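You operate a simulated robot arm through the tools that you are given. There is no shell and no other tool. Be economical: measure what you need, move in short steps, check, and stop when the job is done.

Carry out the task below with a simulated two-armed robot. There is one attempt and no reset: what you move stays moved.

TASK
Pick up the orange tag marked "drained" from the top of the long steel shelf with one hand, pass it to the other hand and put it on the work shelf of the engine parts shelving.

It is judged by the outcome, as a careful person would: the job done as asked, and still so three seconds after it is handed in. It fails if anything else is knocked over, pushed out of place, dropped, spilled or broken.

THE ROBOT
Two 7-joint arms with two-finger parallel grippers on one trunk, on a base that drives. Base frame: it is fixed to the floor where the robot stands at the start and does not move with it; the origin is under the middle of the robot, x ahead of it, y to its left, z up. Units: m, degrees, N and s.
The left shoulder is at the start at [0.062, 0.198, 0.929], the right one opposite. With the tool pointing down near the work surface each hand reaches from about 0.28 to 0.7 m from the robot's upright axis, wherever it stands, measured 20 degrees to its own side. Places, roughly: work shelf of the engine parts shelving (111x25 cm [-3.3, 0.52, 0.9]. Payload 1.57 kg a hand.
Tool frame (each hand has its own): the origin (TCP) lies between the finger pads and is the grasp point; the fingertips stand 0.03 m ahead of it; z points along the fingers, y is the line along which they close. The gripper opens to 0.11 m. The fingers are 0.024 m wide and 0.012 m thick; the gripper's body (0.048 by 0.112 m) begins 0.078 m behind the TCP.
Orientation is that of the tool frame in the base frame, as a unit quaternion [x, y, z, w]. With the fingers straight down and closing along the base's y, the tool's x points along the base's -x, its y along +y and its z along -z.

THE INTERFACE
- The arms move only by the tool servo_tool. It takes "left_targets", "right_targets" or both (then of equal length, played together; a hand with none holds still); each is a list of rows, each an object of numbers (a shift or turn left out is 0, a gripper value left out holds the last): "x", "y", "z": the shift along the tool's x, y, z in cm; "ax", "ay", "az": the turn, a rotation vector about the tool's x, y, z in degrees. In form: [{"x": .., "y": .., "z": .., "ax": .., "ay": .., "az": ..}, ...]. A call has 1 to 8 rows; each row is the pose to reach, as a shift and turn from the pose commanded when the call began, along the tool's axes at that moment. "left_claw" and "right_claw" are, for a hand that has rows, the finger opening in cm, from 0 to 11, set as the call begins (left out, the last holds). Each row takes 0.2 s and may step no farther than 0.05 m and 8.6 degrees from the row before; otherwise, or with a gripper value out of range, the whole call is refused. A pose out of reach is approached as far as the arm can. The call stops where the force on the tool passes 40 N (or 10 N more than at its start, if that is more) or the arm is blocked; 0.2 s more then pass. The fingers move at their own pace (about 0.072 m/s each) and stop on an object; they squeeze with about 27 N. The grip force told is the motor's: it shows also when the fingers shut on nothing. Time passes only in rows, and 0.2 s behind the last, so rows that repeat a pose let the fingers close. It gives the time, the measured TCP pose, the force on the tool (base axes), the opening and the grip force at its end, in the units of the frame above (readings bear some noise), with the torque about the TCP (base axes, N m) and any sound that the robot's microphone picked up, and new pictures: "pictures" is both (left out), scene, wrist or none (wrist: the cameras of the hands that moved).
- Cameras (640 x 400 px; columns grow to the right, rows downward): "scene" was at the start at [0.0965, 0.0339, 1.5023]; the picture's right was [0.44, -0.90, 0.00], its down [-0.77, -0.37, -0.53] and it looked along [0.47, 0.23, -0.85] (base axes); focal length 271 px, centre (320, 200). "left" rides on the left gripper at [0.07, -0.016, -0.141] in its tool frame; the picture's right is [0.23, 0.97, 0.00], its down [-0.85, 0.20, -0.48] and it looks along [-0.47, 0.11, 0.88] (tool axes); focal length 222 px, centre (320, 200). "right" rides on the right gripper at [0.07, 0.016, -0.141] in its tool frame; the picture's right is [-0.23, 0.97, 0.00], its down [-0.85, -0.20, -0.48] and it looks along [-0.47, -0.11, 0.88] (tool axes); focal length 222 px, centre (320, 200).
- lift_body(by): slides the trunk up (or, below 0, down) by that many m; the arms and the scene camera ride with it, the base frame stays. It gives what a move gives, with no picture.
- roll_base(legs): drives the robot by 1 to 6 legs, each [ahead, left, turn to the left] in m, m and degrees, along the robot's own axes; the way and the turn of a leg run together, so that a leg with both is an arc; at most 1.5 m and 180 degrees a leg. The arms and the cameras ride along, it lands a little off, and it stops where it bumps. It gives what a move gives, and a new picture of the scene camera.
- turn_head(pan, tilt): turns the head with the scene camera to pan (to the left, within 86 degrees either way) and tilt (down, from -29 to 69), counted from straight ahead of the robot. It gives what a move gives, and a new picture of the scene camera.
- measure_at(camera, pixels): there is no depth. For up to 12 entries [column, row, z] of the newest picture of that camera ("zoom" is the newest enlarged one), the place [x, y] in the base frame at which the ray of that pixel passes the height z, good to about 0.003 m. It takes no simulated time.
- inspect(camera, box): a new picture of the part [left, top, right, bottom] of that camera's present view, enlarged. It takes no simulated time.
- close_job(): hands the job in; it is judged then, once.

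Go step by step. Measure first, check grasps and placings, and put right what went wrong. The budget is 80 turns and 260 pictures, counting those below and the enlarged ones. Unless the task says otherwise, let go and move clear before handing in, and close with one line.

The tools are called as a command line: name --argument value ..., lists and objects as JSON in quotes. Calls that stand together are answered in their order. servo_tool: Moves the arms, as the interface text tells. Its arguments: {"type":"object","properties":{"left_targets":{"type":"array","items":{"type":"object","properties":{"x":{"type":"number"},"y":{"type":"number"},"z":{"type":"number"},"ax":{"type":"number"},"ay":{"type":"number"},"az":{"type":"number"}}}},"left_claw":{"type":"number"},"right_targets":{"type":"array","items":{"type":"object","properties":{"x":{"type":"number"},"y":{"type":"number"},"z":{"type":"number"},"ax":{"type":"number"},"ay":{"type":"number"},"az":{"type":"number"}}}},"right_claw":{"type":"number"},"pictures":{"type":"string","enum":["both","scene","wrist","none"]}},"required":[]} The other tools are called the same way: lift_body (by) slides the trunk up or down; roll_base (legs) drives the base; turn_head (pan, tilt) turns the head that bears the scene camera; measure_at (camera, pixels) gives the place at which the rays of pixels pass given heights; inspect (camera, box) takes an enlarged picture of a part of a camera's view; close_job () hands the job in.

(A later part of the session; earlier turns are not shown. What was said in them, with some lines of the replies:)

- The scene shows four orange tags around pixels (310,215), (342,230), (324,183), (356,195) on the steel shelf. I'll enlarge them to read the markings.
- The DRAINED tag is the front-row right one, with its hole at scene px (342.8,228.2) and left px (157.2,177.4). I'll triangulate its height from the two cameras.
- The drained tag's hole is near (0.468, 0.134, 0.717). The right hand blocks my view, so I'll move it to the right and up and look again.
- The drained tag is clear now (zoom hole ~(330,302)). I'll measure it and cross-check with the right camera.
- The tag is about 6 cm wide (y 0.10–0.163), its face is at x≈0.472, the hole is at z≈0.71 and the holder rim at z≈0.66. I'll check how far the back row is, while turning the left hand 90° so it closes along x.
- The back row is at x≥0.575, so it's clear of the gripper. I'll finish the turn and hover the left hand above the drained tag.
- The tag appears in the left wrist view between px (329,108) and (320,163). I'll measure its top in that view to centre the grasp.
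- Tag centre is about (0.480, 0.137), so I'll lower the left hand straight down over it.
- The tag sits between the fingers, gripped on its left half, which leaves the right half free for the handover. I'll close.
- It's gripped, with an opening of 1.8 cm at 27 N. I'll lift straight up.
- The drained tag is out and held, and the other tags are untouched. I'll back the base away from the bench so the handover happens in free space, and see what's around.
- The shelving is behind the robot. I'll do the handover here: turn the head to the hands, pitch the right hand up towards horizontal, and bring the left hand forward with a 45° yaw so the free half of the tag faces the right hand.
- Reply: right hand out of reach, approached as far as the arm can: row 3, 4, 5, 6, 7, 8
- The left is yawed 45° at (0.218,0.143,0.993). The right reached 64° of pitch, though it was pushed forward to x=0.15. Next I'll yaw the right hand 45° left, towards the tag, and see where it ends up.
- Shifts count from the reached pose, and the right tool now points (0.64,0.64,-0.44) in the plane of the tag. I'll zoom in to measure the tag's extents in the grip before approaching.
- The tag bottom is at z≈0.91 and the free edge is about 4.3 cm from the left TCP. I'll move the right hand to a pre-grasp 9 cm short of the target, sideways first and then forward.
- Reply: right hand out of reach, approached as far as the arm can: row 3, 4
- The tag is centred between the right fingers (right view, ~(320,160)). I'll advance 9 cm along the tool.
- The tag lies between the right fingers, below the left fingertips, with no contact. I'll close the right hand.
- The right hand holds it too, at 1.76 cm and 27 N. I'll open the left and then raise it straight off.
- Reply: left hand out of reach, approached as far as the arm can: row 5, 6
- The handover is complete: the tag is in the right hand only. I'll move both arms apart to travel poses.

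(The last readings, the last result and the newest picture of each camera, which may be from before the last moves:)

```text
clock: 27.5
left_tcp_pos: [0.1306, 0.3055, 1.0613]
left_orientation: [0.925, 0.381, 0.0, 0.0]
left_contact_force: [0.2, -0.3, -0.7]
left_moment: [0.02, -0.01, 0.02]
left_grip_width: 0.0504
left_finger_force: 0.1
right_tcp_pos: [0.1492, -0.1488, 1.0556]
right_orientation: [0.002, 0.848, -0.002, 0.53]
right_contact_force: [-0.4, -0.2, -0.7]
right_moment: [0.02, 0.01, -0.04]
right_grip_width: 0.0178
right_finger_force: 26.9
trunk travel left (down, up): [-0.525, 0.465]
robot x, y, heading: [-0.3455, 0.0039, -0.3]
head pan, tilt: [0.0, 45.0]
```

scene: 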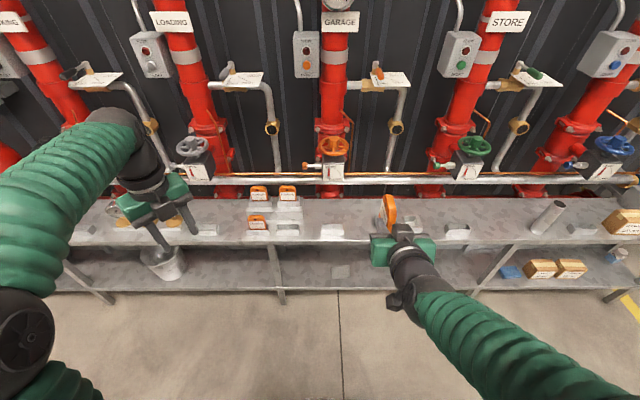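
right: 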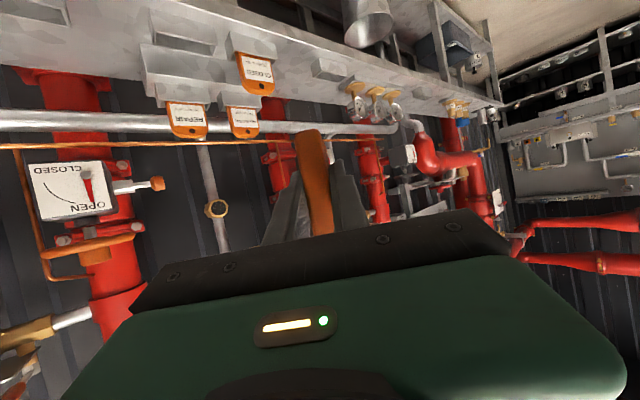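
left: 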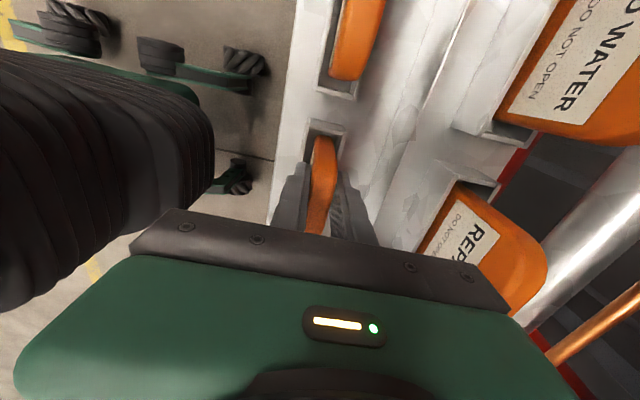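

Both arms are clear. I'll back off another 0.5 m, turn to face the shelving, and look ahead.

roll_base --legs '[[-0.5, 0, 0], [0, 0, 180]]'

turn_head --pan 0 --tilt 20

```text
clock: 37.7
left_tcp_pos: [-1.324, -0.2855, 1.0602]
left_orientation: [-0.365, 0.931, 0.0, 0.0]
left_contact_force: [0.5, 0.5, 0.2]
left_moment: [-0.02, 0.0, 0.0]
left_grip_width: 0.05
left_finger_force: 0.0
right_tcp_pos: [-1.3286, 0.1708, 1.0538]
right_orientation: [0.848, -0.017, -0.53, -0.01]
right_contact_force: [0.1, -0.2, -0.9]
right_moment: [-0.01, -0.05, -0.01]
right_grip_width: 0.0176
right_finger_force: 26.7
trunk travel left (down, up): [-0.525, 0.465]
robot x, y, heading: [-0.8386, 0.0029, 177.7]
head pan, tilt: [0.0, 45.0]
```

scene: 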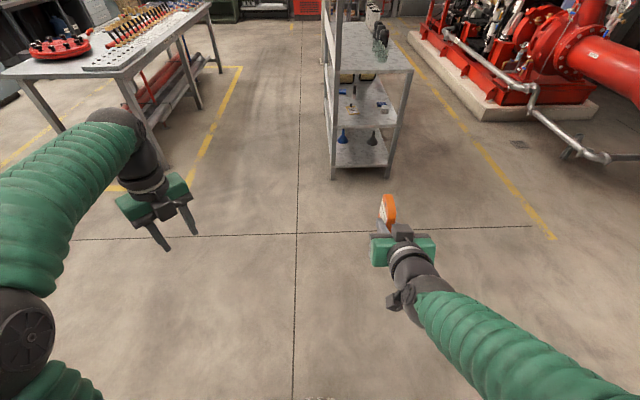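

```text
clock: 38.6
left_tcp_pos: [-1.3226, -0.2837, 1.0608]
left_orientation: [-0.364, 0.931, 0.001, -0.001]
left_contact_force: [0.4, -0.7, 0.7]
left_moment: [0.01, 0.01, -0.04]
left_grip_width: 0.0502
left_finger_force: 0.1
right_tcp_pos: [-1.3272, 0.172, 1.0558]
right_orientation: [0.848, -0.016, -0.53, -0.011]
right_contact_force: [-0.1, -0.4, -0.9]
right_moment: [-0.02, -0.02, 0.02]
right_grip_width: 0.0175
right_finger_force: 27.2
trunk travel left (down, up): [-0.525, 0.465]
robot x, y, heading: [-0.8397, 0.0025, 177.7]
head pan, tilt: [0.0, 20.0]
```

scene: 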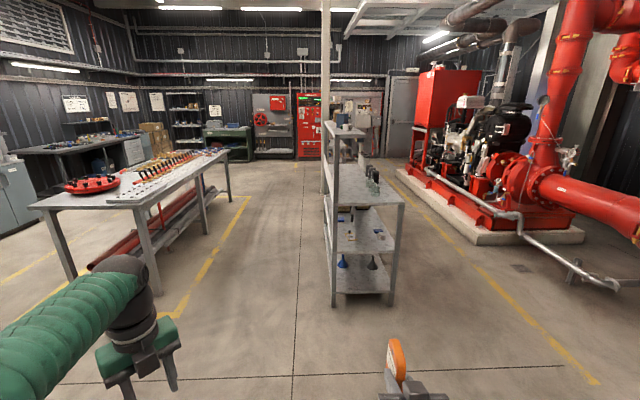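

The engine parts shelving stands ahead, with its work shelf at px ~(365,195). I'll zoom in and measure it.

inspect --camera "scene" --box '[290, 90, 450, 310]'

measure_at --camera "scene" --pixels '[[405, 204, 0.9], [338, 207, 0.9], [376, 180, 0.9], [338, 180, 0.9], [328, 205, 0.9]]'

```text
1.82 times, centred on (370, 200) of scene
```

zoom: 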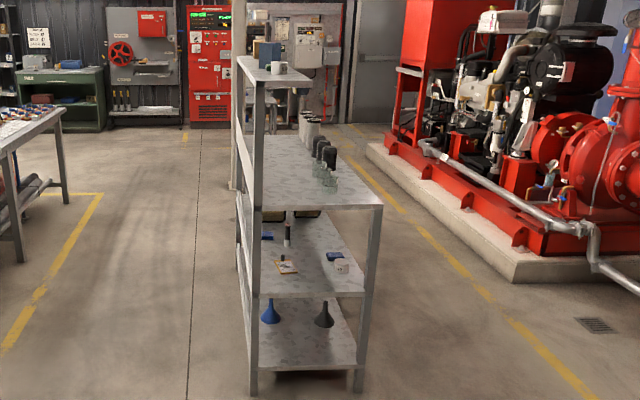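

```text
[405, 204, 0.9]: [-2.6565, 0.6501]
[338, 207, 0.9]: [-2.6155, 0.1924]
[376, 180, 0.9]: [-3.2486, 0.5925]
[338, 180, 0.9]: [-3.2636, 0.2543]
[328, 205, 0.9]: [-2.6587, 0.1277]
```

The work shelf's near end is at x≈-2.66 with y up to 0.65, the front corner is free, and jars stand further back near (-3.2, 0.59). I'll square up and drive closer, aiming for y≈0.22.

roll_base --legs '[[0, 0, 2.3], [1.05, -0.22, 0]]'

turn_head --pan -20 --tilt 40

```text
clock: 44.4
left_tcp_pos: [-2.3411, -0.0814, 1.0615]
left_orientation: [-0.379, 0.925, 0.001, -0.001]
left_contact_force: [0.3, 0.5, 0.0]
left_moment: [-0.03, -0.01, 0.0]
left_grip_width: 0.05
left_finger_force: 0.1
right_tcp_pos: [-2.3584, 0.3732, 1.0545]
right_orientation: [0.848, -0.003, -0.53, -0.002]
right_contact_force: [-0.5, -0.3, -0.5]
right_moment: [0.0, -0.02, 0.01]
right_grip_width: 0.0174
right_finger_force: 27.4
trunk travel left (down, up): [-0.525, 0.465]
robot x, y, heading: [-1.8682, 0.2229, 179.7]
head pan, tilt: [0.0, 20.0]
```

scene: 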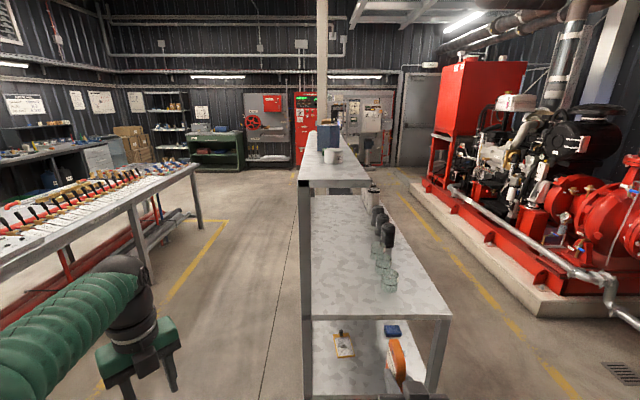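

```text
clock: 45.2
left_tcp_pos: [-2.3381, -0.0816, 1.0605]
left_orientation: [-0.38, 0.925, 0.001, -0.001]
left_contact_force: [0.0, 0.4, 0.1]
left_moment: [-0.01, 0.01, 0.02]
left_grip_width: 0.0504
left_finger_force: 0.0
right_tcp_pos: [-2.3581, 0.374, 1.0553]
right_orientation: [0.847, -0.003, -0.531, -0.002]
right_contact_force: [0.6, 0.7, -0.5]
right_moment: [0.0, -0.02, 0.01]
right_grip_width: 0.0175
right_finger_force: 26.9
trunk travel left (down, up): [-0.525, 0.465]
robot x, y, heading: [-1.8666, 0.2182, 179.5]
head pan, tilt: [-20.0, 40.0]
```

scene: 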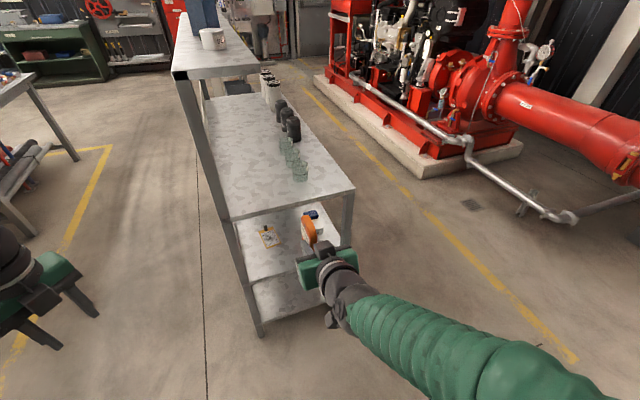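

The shelf is clear near the front-left, with glass beakers along the right, nearest at px (300,178). I'll measure the free area.

measure_at --camera "scene" --pixels '[[354, 188, 0.9], [232, 220, 0.9], [301, 181, 0.9], [292, 167, 0.9], [207, 100, 0.9], [267, 62, 1.33], [178, 78, 1.33], [285, 200, 0.9], [250, 180, 0.9]]'

inspect --camera "scene" --box '[160, 40, 400, 260]'

```text
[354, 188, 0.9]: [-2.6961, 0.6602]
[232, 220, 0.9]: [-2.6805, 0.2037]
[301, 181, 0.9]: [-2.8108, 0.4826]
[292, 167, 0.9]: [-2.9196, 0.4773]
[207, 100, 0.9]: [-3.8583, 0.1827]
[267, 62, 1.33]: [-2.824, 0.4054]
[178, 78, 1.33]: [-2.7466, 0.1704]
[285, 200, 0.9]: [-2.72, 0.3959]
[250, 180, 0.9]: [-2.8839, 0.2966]
```

```text
1.82 times, centred on (280, 150) of scene
```

zoom: 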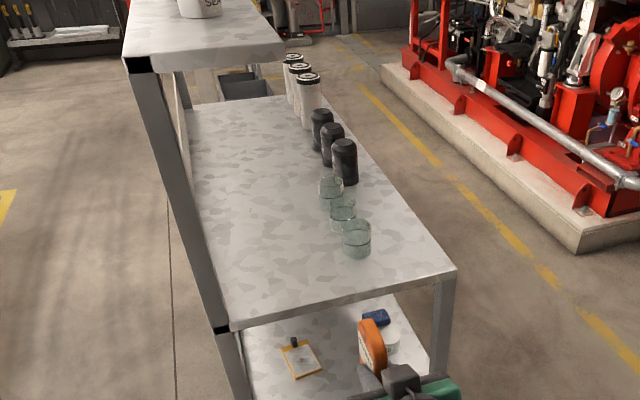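

measure_at --camera "zoom" --pixels '[[357, 256, 0.9], [343, 250, 0.9], [371, 250, 0.9], [331, 228, 0.9], [344, 234, 0.9], [355, 184, 0.9], [455, 268, 0.9], [420, 210, 0.9], [374, 349, 0.98], [400, 255, 0.9]]'

```text
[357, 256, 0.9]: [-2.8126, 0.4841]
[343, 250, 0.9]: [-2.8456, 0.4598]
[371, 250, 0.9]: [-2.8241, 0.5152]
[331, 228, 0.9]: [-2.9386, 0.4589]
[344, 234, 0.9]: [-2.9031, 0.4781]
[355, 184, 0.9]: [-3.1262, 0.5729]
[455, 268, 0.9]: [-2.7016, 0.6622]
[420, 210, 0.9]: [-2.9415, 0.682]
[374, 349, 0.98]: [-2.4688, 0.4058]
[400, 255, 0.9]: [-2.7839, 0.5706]
```

The beaker nearest the end is at about (-2.845, 0.487), so the strip x -2.70…-2.80, y 0.45–0.65 is free. I'll stand the tag upright near (-2.75, 0.55), its present attitude. I'm driving a little closer.

roll_base --legs '[[0.25, -0.08, 0]]'

inspect --camera "scene" --box '[200, 100, 440, 300]'

```text
clock: 47.1
left_tcp_pos: [-2.5854, -0.0045, 1.061]
left_orientation: [-0.382, 0.924, 0.002, 0.0]
left_contact_force: [1.1, -0.3, -0.2]
left_moment: [0.03, -0.01, -0.02]
left_grip_width: 0.05
left_finger_force: 0.1
right_tcp_pos: [-2.6067, 0.4496, 1.0561]
right_orientation: [0.848, 0.0, -0.531, -0.002]
right_contact_force: [-1.0, 0.4, -1.0]
right_moment: [0.0, -0.02, 0.0]
right_grip_width: 0.0176
right_finger_force: 26.7
trunk travel left (down, up): [-0.525, 0.465]
robot x, y, heading: [-2.1182, 0.2992, -180.2]
head pan, tilt: [-20.0, 40.0]
```

scene: 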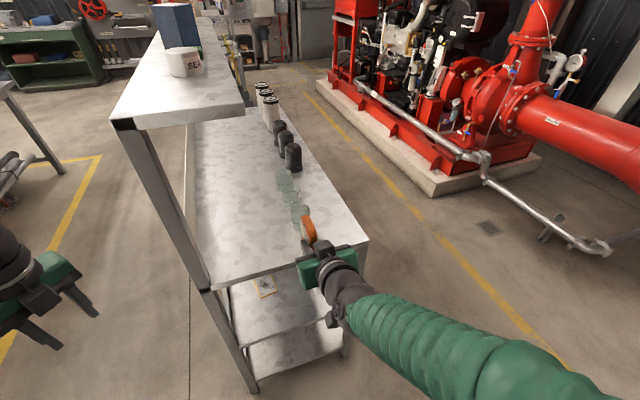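

```text
2.00 times, centred on (320, 200) of scene
```

zoom: 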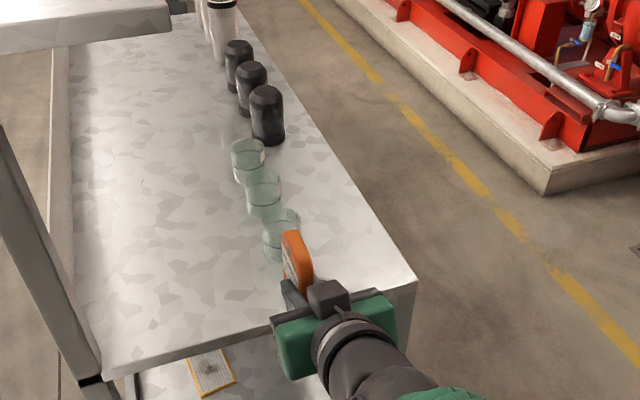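

Now closer, I'll re-measure the shelf edges and nearest beaker from this view.

measure_at --camera "zoom" --pixels '[[415, 280, 0.9], [105, 380, 0.9], [280, 259, 0.9], [265, 245, 0.9], [298, 248, 0.9], [350, 170, 0.9], [245, 333, 0.9], [262, 215, 0.9]]'

```text
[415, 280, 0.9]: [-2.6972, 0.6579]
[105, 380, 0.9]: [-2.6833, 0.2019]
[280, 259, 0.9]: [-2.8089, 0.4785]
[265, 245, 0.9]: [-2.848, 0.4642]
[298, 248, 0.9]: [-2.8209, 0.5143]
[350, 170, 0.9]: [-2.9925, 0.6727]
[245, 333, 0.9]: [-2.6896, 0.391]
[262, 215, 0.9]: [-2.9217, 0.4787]
```

I'll move the tag to a hover 6 cm above (-2.75, 0.56).

servo_tool --right_targets '[{"y": -4}, {"y": -8}, {"y": -11}, {"y": -11, "z": 4}, {"y": -11, "z": 8}, {"y": -11, "z": 12}, {"y": -11, "z": 13.4, "x": -0.3}]'

inspect --camera "scene" --box '[260, 160, 420, 280]'

```text
clock: 48.7
left_tcp_pos: [-2.5872, -0.0015, 1.0623]
left_orientation: [-0.383, 0.924, 0.001, -0.002]
left_contact_force: [0.3, 0.2, 0.3]
left_moment: [-0.01, -0.01, 0.01]
left_grip_width: 0.0501
left_finger_force: 0.1
right_tcp_pos: [-2.7314, 0.5648, 1.0019]
right_orientation: [0.848, -0.001, -0.53, 0.0]
right_contact_force: [0.0, 0.1, -1.2]
right_moment: [0.04, 0.0, 0.02]
right_grip_width: 0.0175
right_finger_force: 26.7
trunk travel left (down, up): [-0.525, 0.465]
robot x, y, heading: [-2.114, 0.3057, -179.9]
head pan, tilt: [-20.0, 40.0]
```

scene: 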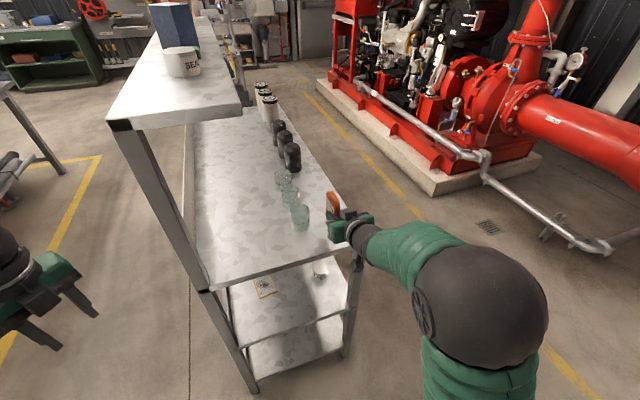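
right: 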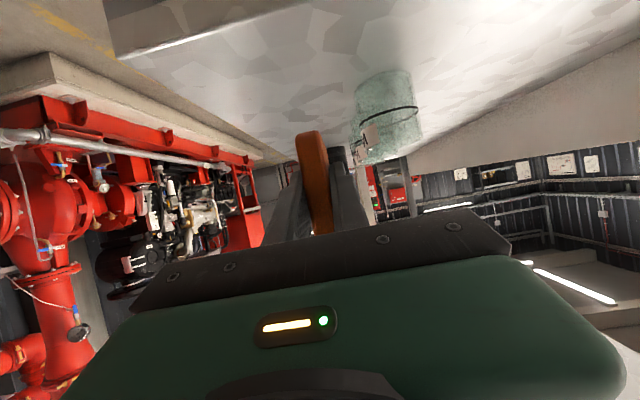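

```text
3.33 times, centred on (340, 220) of scene
```

zoom: 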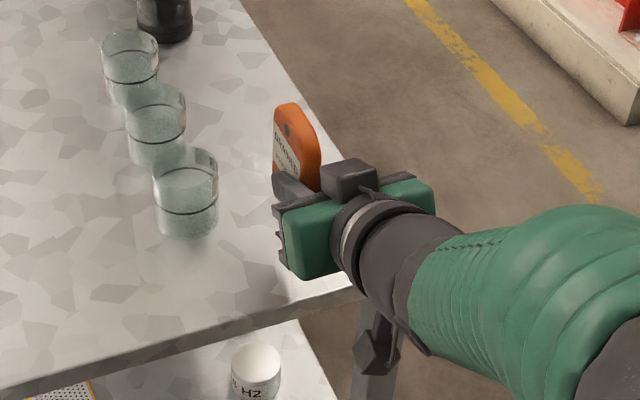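

All clear. I'll shift 1.2 cm left and lower nearly to contact.

servo_tool --right_targets '[{"y": 1.2}, {"y": 1.2, "x": 1.8, "z": 0.88}, {"y": 1.2, "x": 3.6, "z": 1.75}, {"y": 1.2, "x": 4.8, "z": 2.34}, {"y": 1.2, "x": 4.8, "z": 2.34}]'

inspect --camera "scene" --box '[280, 170, 400, 260]'

inspect --camera "right" --box '[240, 60, 440, 240]'

```text
clock: 49.9
left_tcp_pos: [-2.5863, -0.0023, 1.0618]
left_orientation: [-0.383, 0.924, 0.0, -0.002]
left_contact_force: [-0.9, -0.1, 0.2]
left_moment: [0.01, -0.01, 0.0]
left_grip_width: 0.0502
left_finger_force: 0.0
right_tcp_pos: [-2.7264, 0.5518, 0.9462]
right_orientation: [0.848, 0.0, -0.53, 0.0]
right_contact_force: [-0.1, -0.2, -0.6]
right_moment: [0.01, -0.02, 0.02]
right_grip_width: 0.0175
right_finger_force: 27.4
trunk travel left (down, up): [-0.525, 0.465]
robot x, y, heading: [-2.1162, 0.3052, -180.0]
head pan, tilt: [-20.0, 40.0]
```

scene: 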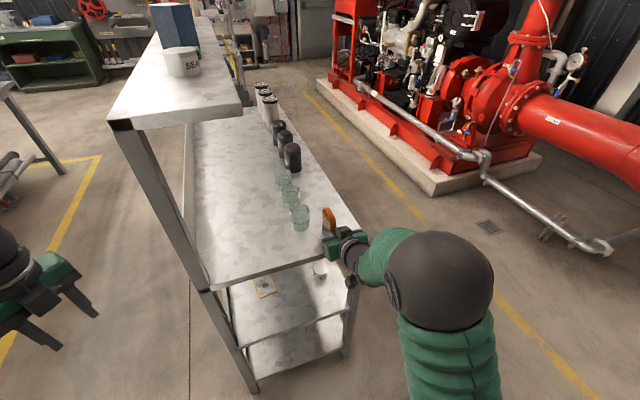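
right: 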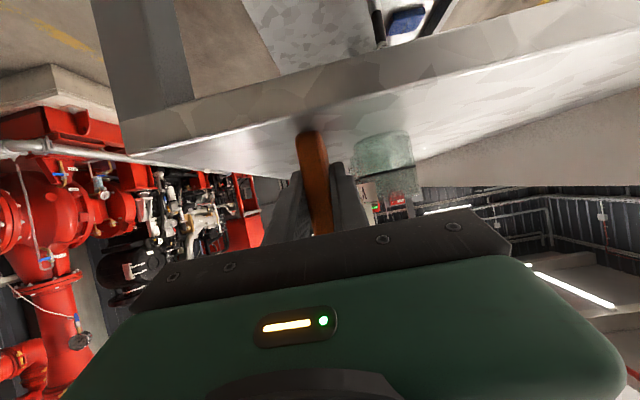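

```text
4.44 times, centred on (340, 215) of scene
```

zoom: 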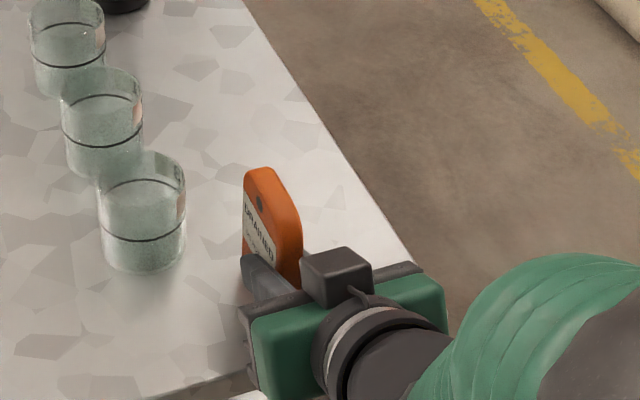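

```text
2.22 times, centred on (340, 150) of right
```

zoom: 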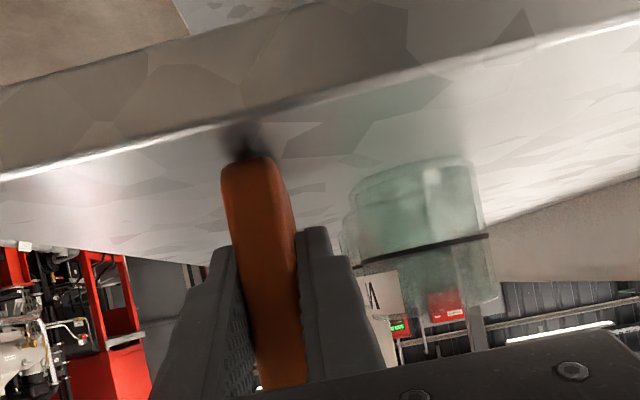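

The tag is just above the shelf; the shadow has nearly met its bottom. I'll shift 0.8 cm further in and go down in small steps, watching the force.

servo_tool --right_targets '[{"x": -0.35, "z": 0.72}, {"x": -0.08, "z": 0.85}, {"x": 0.1, "z": 0.94}, {"x": 0.1, "z": 0.94}]' --pictures "wrist"

inspect --camera "right" --box '[260, 80, 400, 180]'

```text
clock: 50.9
left_tcp_pos: [-2.5842, -0.0015, 1.0622]
left_orientation: [-0.383, 0.924, -0.001, -0.001]
left_contact_force: [0.4, -0.4, -0.1]
left_moment: [0.01, 0.02, 0.01]
left_grip_width: 0.0503
left_finger_force: 0.1
right_tcp_pos: [-2.7364, 0.5513, 0.9428]
right_orientation: [0.847, -0.001, -0.532, -0.001]
right_contact_force: [-0.3, 1.8, 11.1]
right_moment: [0.07, -0.14, 0.02]
right_grip_width: 0.0175
right_finger_force: 27.3
trunk travel left (down, up): [-0.525, 0.465]
robot x, y, heading: [-2.1121, 0.3028, -180.0]
head pan, tilt: [-20.0, 40.0]
```

right: 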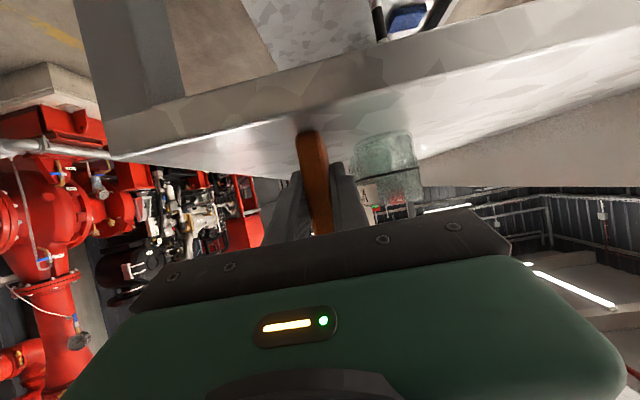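

```text
4.00 times, centred on (330, 130) of right
```

zoom: 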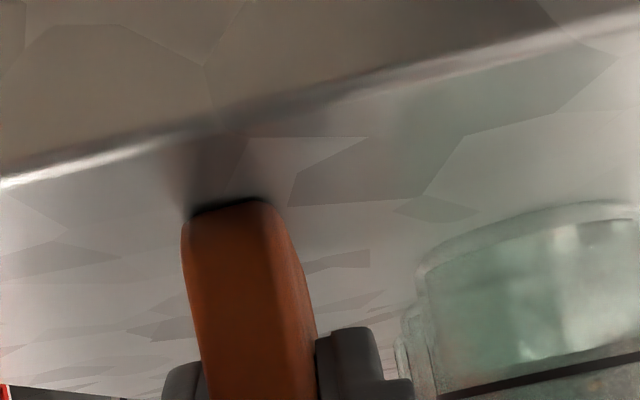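

There's contact at 11 N, centred slightly towards the near corner. I'll relieve the load a touch and open the fingers just enough to release.

servo_tool --right_targets '[{"x": -0.11, "z": -0.055}, {"x": -0.11, "z": -0.055}]' --pictures "none"

servo_tool --right_targets '[{}, {}, {}, {}]' --right_claw 3.4 --pictures "both"

inspect --camera "scene" --box '[280, 170, 400, 260]'

inspect --camera "right" --box '[240, 80, 420, 240]'

```text
clock: 51.5
left_tcp_pos: [-2.5863, -0.0027, 1.0609]
left_orientation: [-0.383, 0.924, 0.0, -0.001]
left_contact_force: [0.2, -0.7, 0.0]
left_moment: [0.01, 0.02, 0.0]
left_grip_width: 0.05
left_finger_force: 0.1
right_tcp_pos: [-2.7373, 0.551, 0.9436]
right_orientation: [0.847, 0.0, -0.531, 0.0]
right_contact_force: [-3.3, 1.8, 10.3]
right_moment: [0.07, -0.01, 0.03]
right_grip_width: 0.0177
right_finger_force: 26.9
trunk travel left (down, up): [-0.525, 0.465]
robot x, y, heading: [-2.1133, 0.3051, -179.8]
head pan, tilt: [-20.0, 40.0]
```

```text
clock: 52.5
left_tcp_pos: [-2.5852, -0.0023, 1.0608]
left_orientation: [-0.383, 0.924, 0.001, -0.001]
left_contact_force: [1.2, 0.0, -1.8]
left_moment: [0.0, 0.01, 0.02]
left_grip_width: 0.05
left_finger_force: 0.0
right_tcp_pos: [-2.7346, 0.5508, 0.9424]
right_orientation: [0.847, 0.001, -0.531, 0.001]
right_contact_force: [0.0, 0.3, -0.9]
right_moment: [-0.01, 0.02, 0.0]
right_grip_width: 0.0343
right_finger_force: 0.1
trunk travel left (down, up): [-0.525, 0.465]
robot x, y, heading: [-2.1148, 0.3033, -180.0]
head pan, tilt: [-20.0, 40.0]
```

scene: 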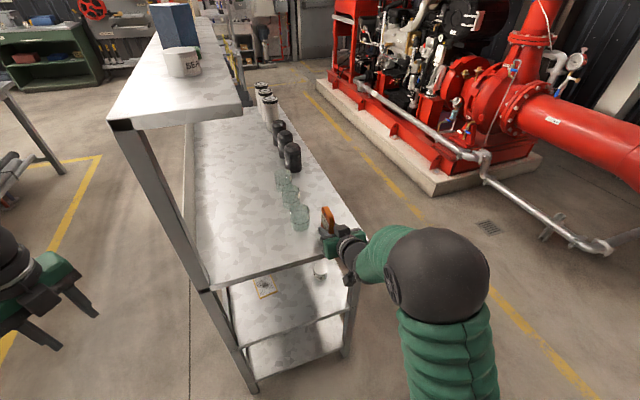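
right: 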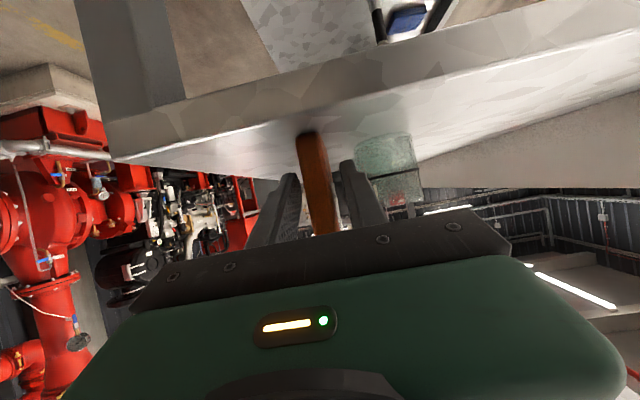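

```text
4.44 times, centred on (340, 215) of scene
```

zoom: 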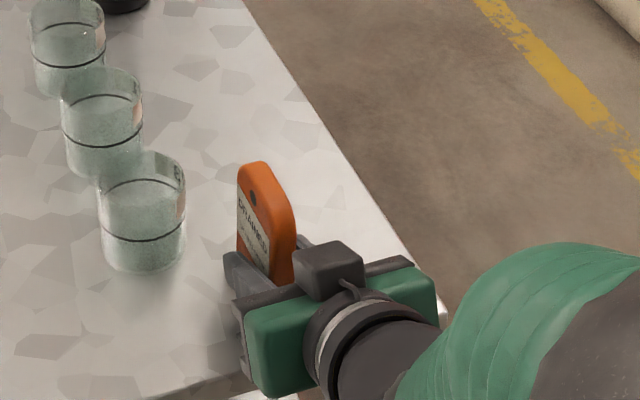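

```text
2.50 times, centred on (330, 160) of right
```

zoom: 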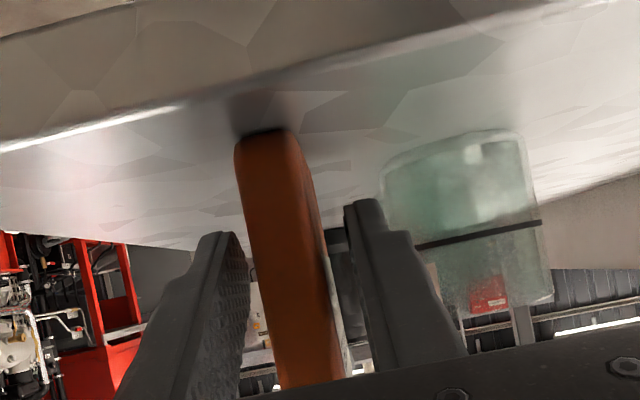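

The tag stands free on its base, with gaps both sides. I'll open slightly more and withdraw straight back along the tool axis.

servo_tool --right_targets '[{}, {}, {"z": -2}, {"z": -4}, {"z": -7}, {"z": -11}, {"z": -15}]' --right_claw 4.4 --pictures "scene"

inspect --camera "scene" --box '[260, 160, 420, 280]'

```text
clock: 54.1
left_tcp_pos: [-2.5848, -0.0018, 1.0616]
left_orientation: [-0.383, 0.924, 0.001, -0.001]
left_contact_force: [-0.1, 0.2, 0.8]
left_moment: [0.01, 0.0, -0.01]
left_grip_width: 0.0502
left_finger_force: 0.0
right_tcp_pos: [-2.6121, 0.5569, 1.0129]
right_orientation: [0.848, 0.001, -0.53, 0.001]
right_contact_force: [-0.1, -0.3, -0.7]
right_moment: [0.01, -0.03, -0.02]
right_grip_width: 0.0438
right_finger_force: 0.0
right hand out of reach, approached as far as the arm can: row 7
trunk travel left (down, up): [-0.525, 0.465]
robot x, y, heading: [-2.1173, 0.306, -180.0]
head pan, tilt: [-20.0, 40.0]
```

scene: 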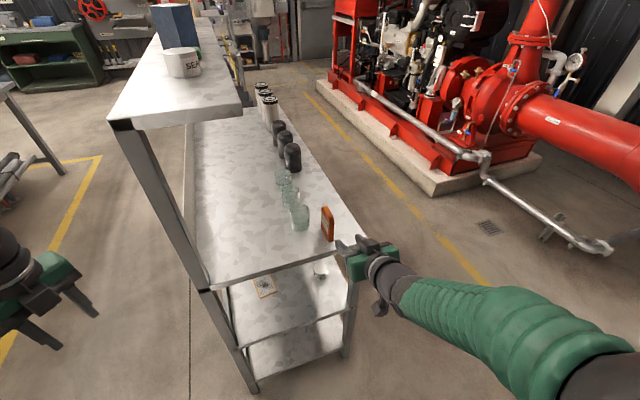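

```text
3.33 times, centred on (340, 220) of scene
```

zoom: 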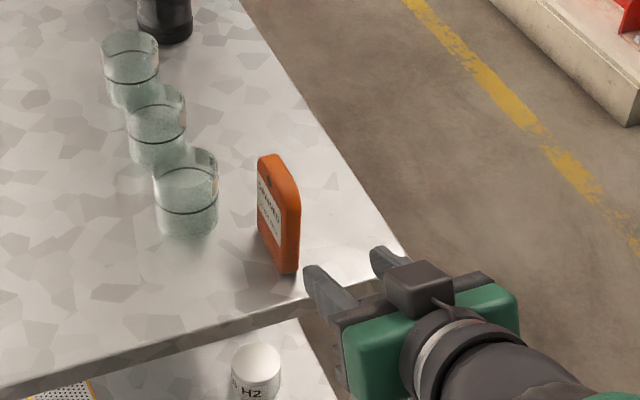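

The tag stands upright on the work shelf, clear of the beakers. I'll back the robot away a little and check once more.

roll_base --legs '[[-0.3, 0, 0]]'

inspect --camera "scene" --box '[200, 80, 400, 240]'

```text
clock: 56.2
left_tcp_pos: [-2.285, 0.0014, 1.0613]
left_orientation: [-0.38, 0.925, 0.0, -0.001]
left_contact_force: [-0.4, -0.7, -0.1]
left_moment: [-0.03, 0.01, 0.0]
left_grip_width: 0.0501
left_finger_force: 0.0
right_tcp_pos: [-2.3098, 0.5603, 1.011]
right_orientation: [0.848, -0.003, -0.53, -0.001]
right_contact_force: [0.3, -0.4, -1.0]
right_moment: [-0.02, 0.0, 0.02]
right_grip_width: 0.0438
right_finger_force: 0.1
trunk travel left (down, up): [-0.525, 0.465]
robot x, y, heading: [-1.8094, 0.3027, 179.5]
head pan, tilt: [-20.0, 40.0]
```

scene: 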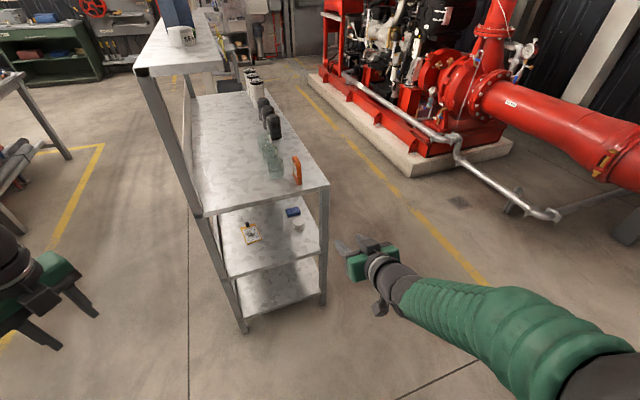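

```text
2.50 times, centred on (300, 160) of scene
```

zoom: 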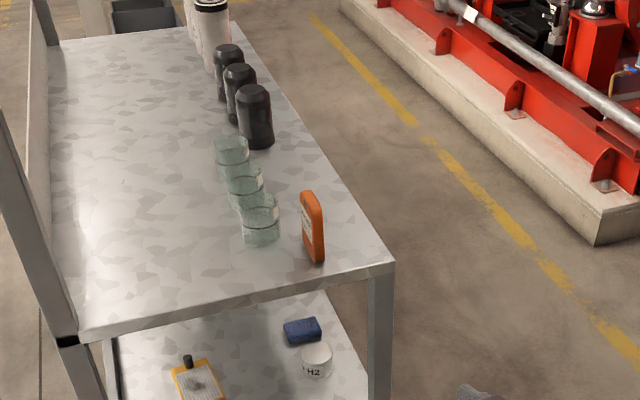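

The tag stands stably on the work shelf (px (298,170)), nothing else was disturbed, and both hands are empty and clear. Handing in.

close_job

```text
The job is handed in.
```

The orange "drained" tag was picked up with the left hand, passed to the right, and now stands upright on the work shelf of the engine parts shelving; nothing else was disturbed.
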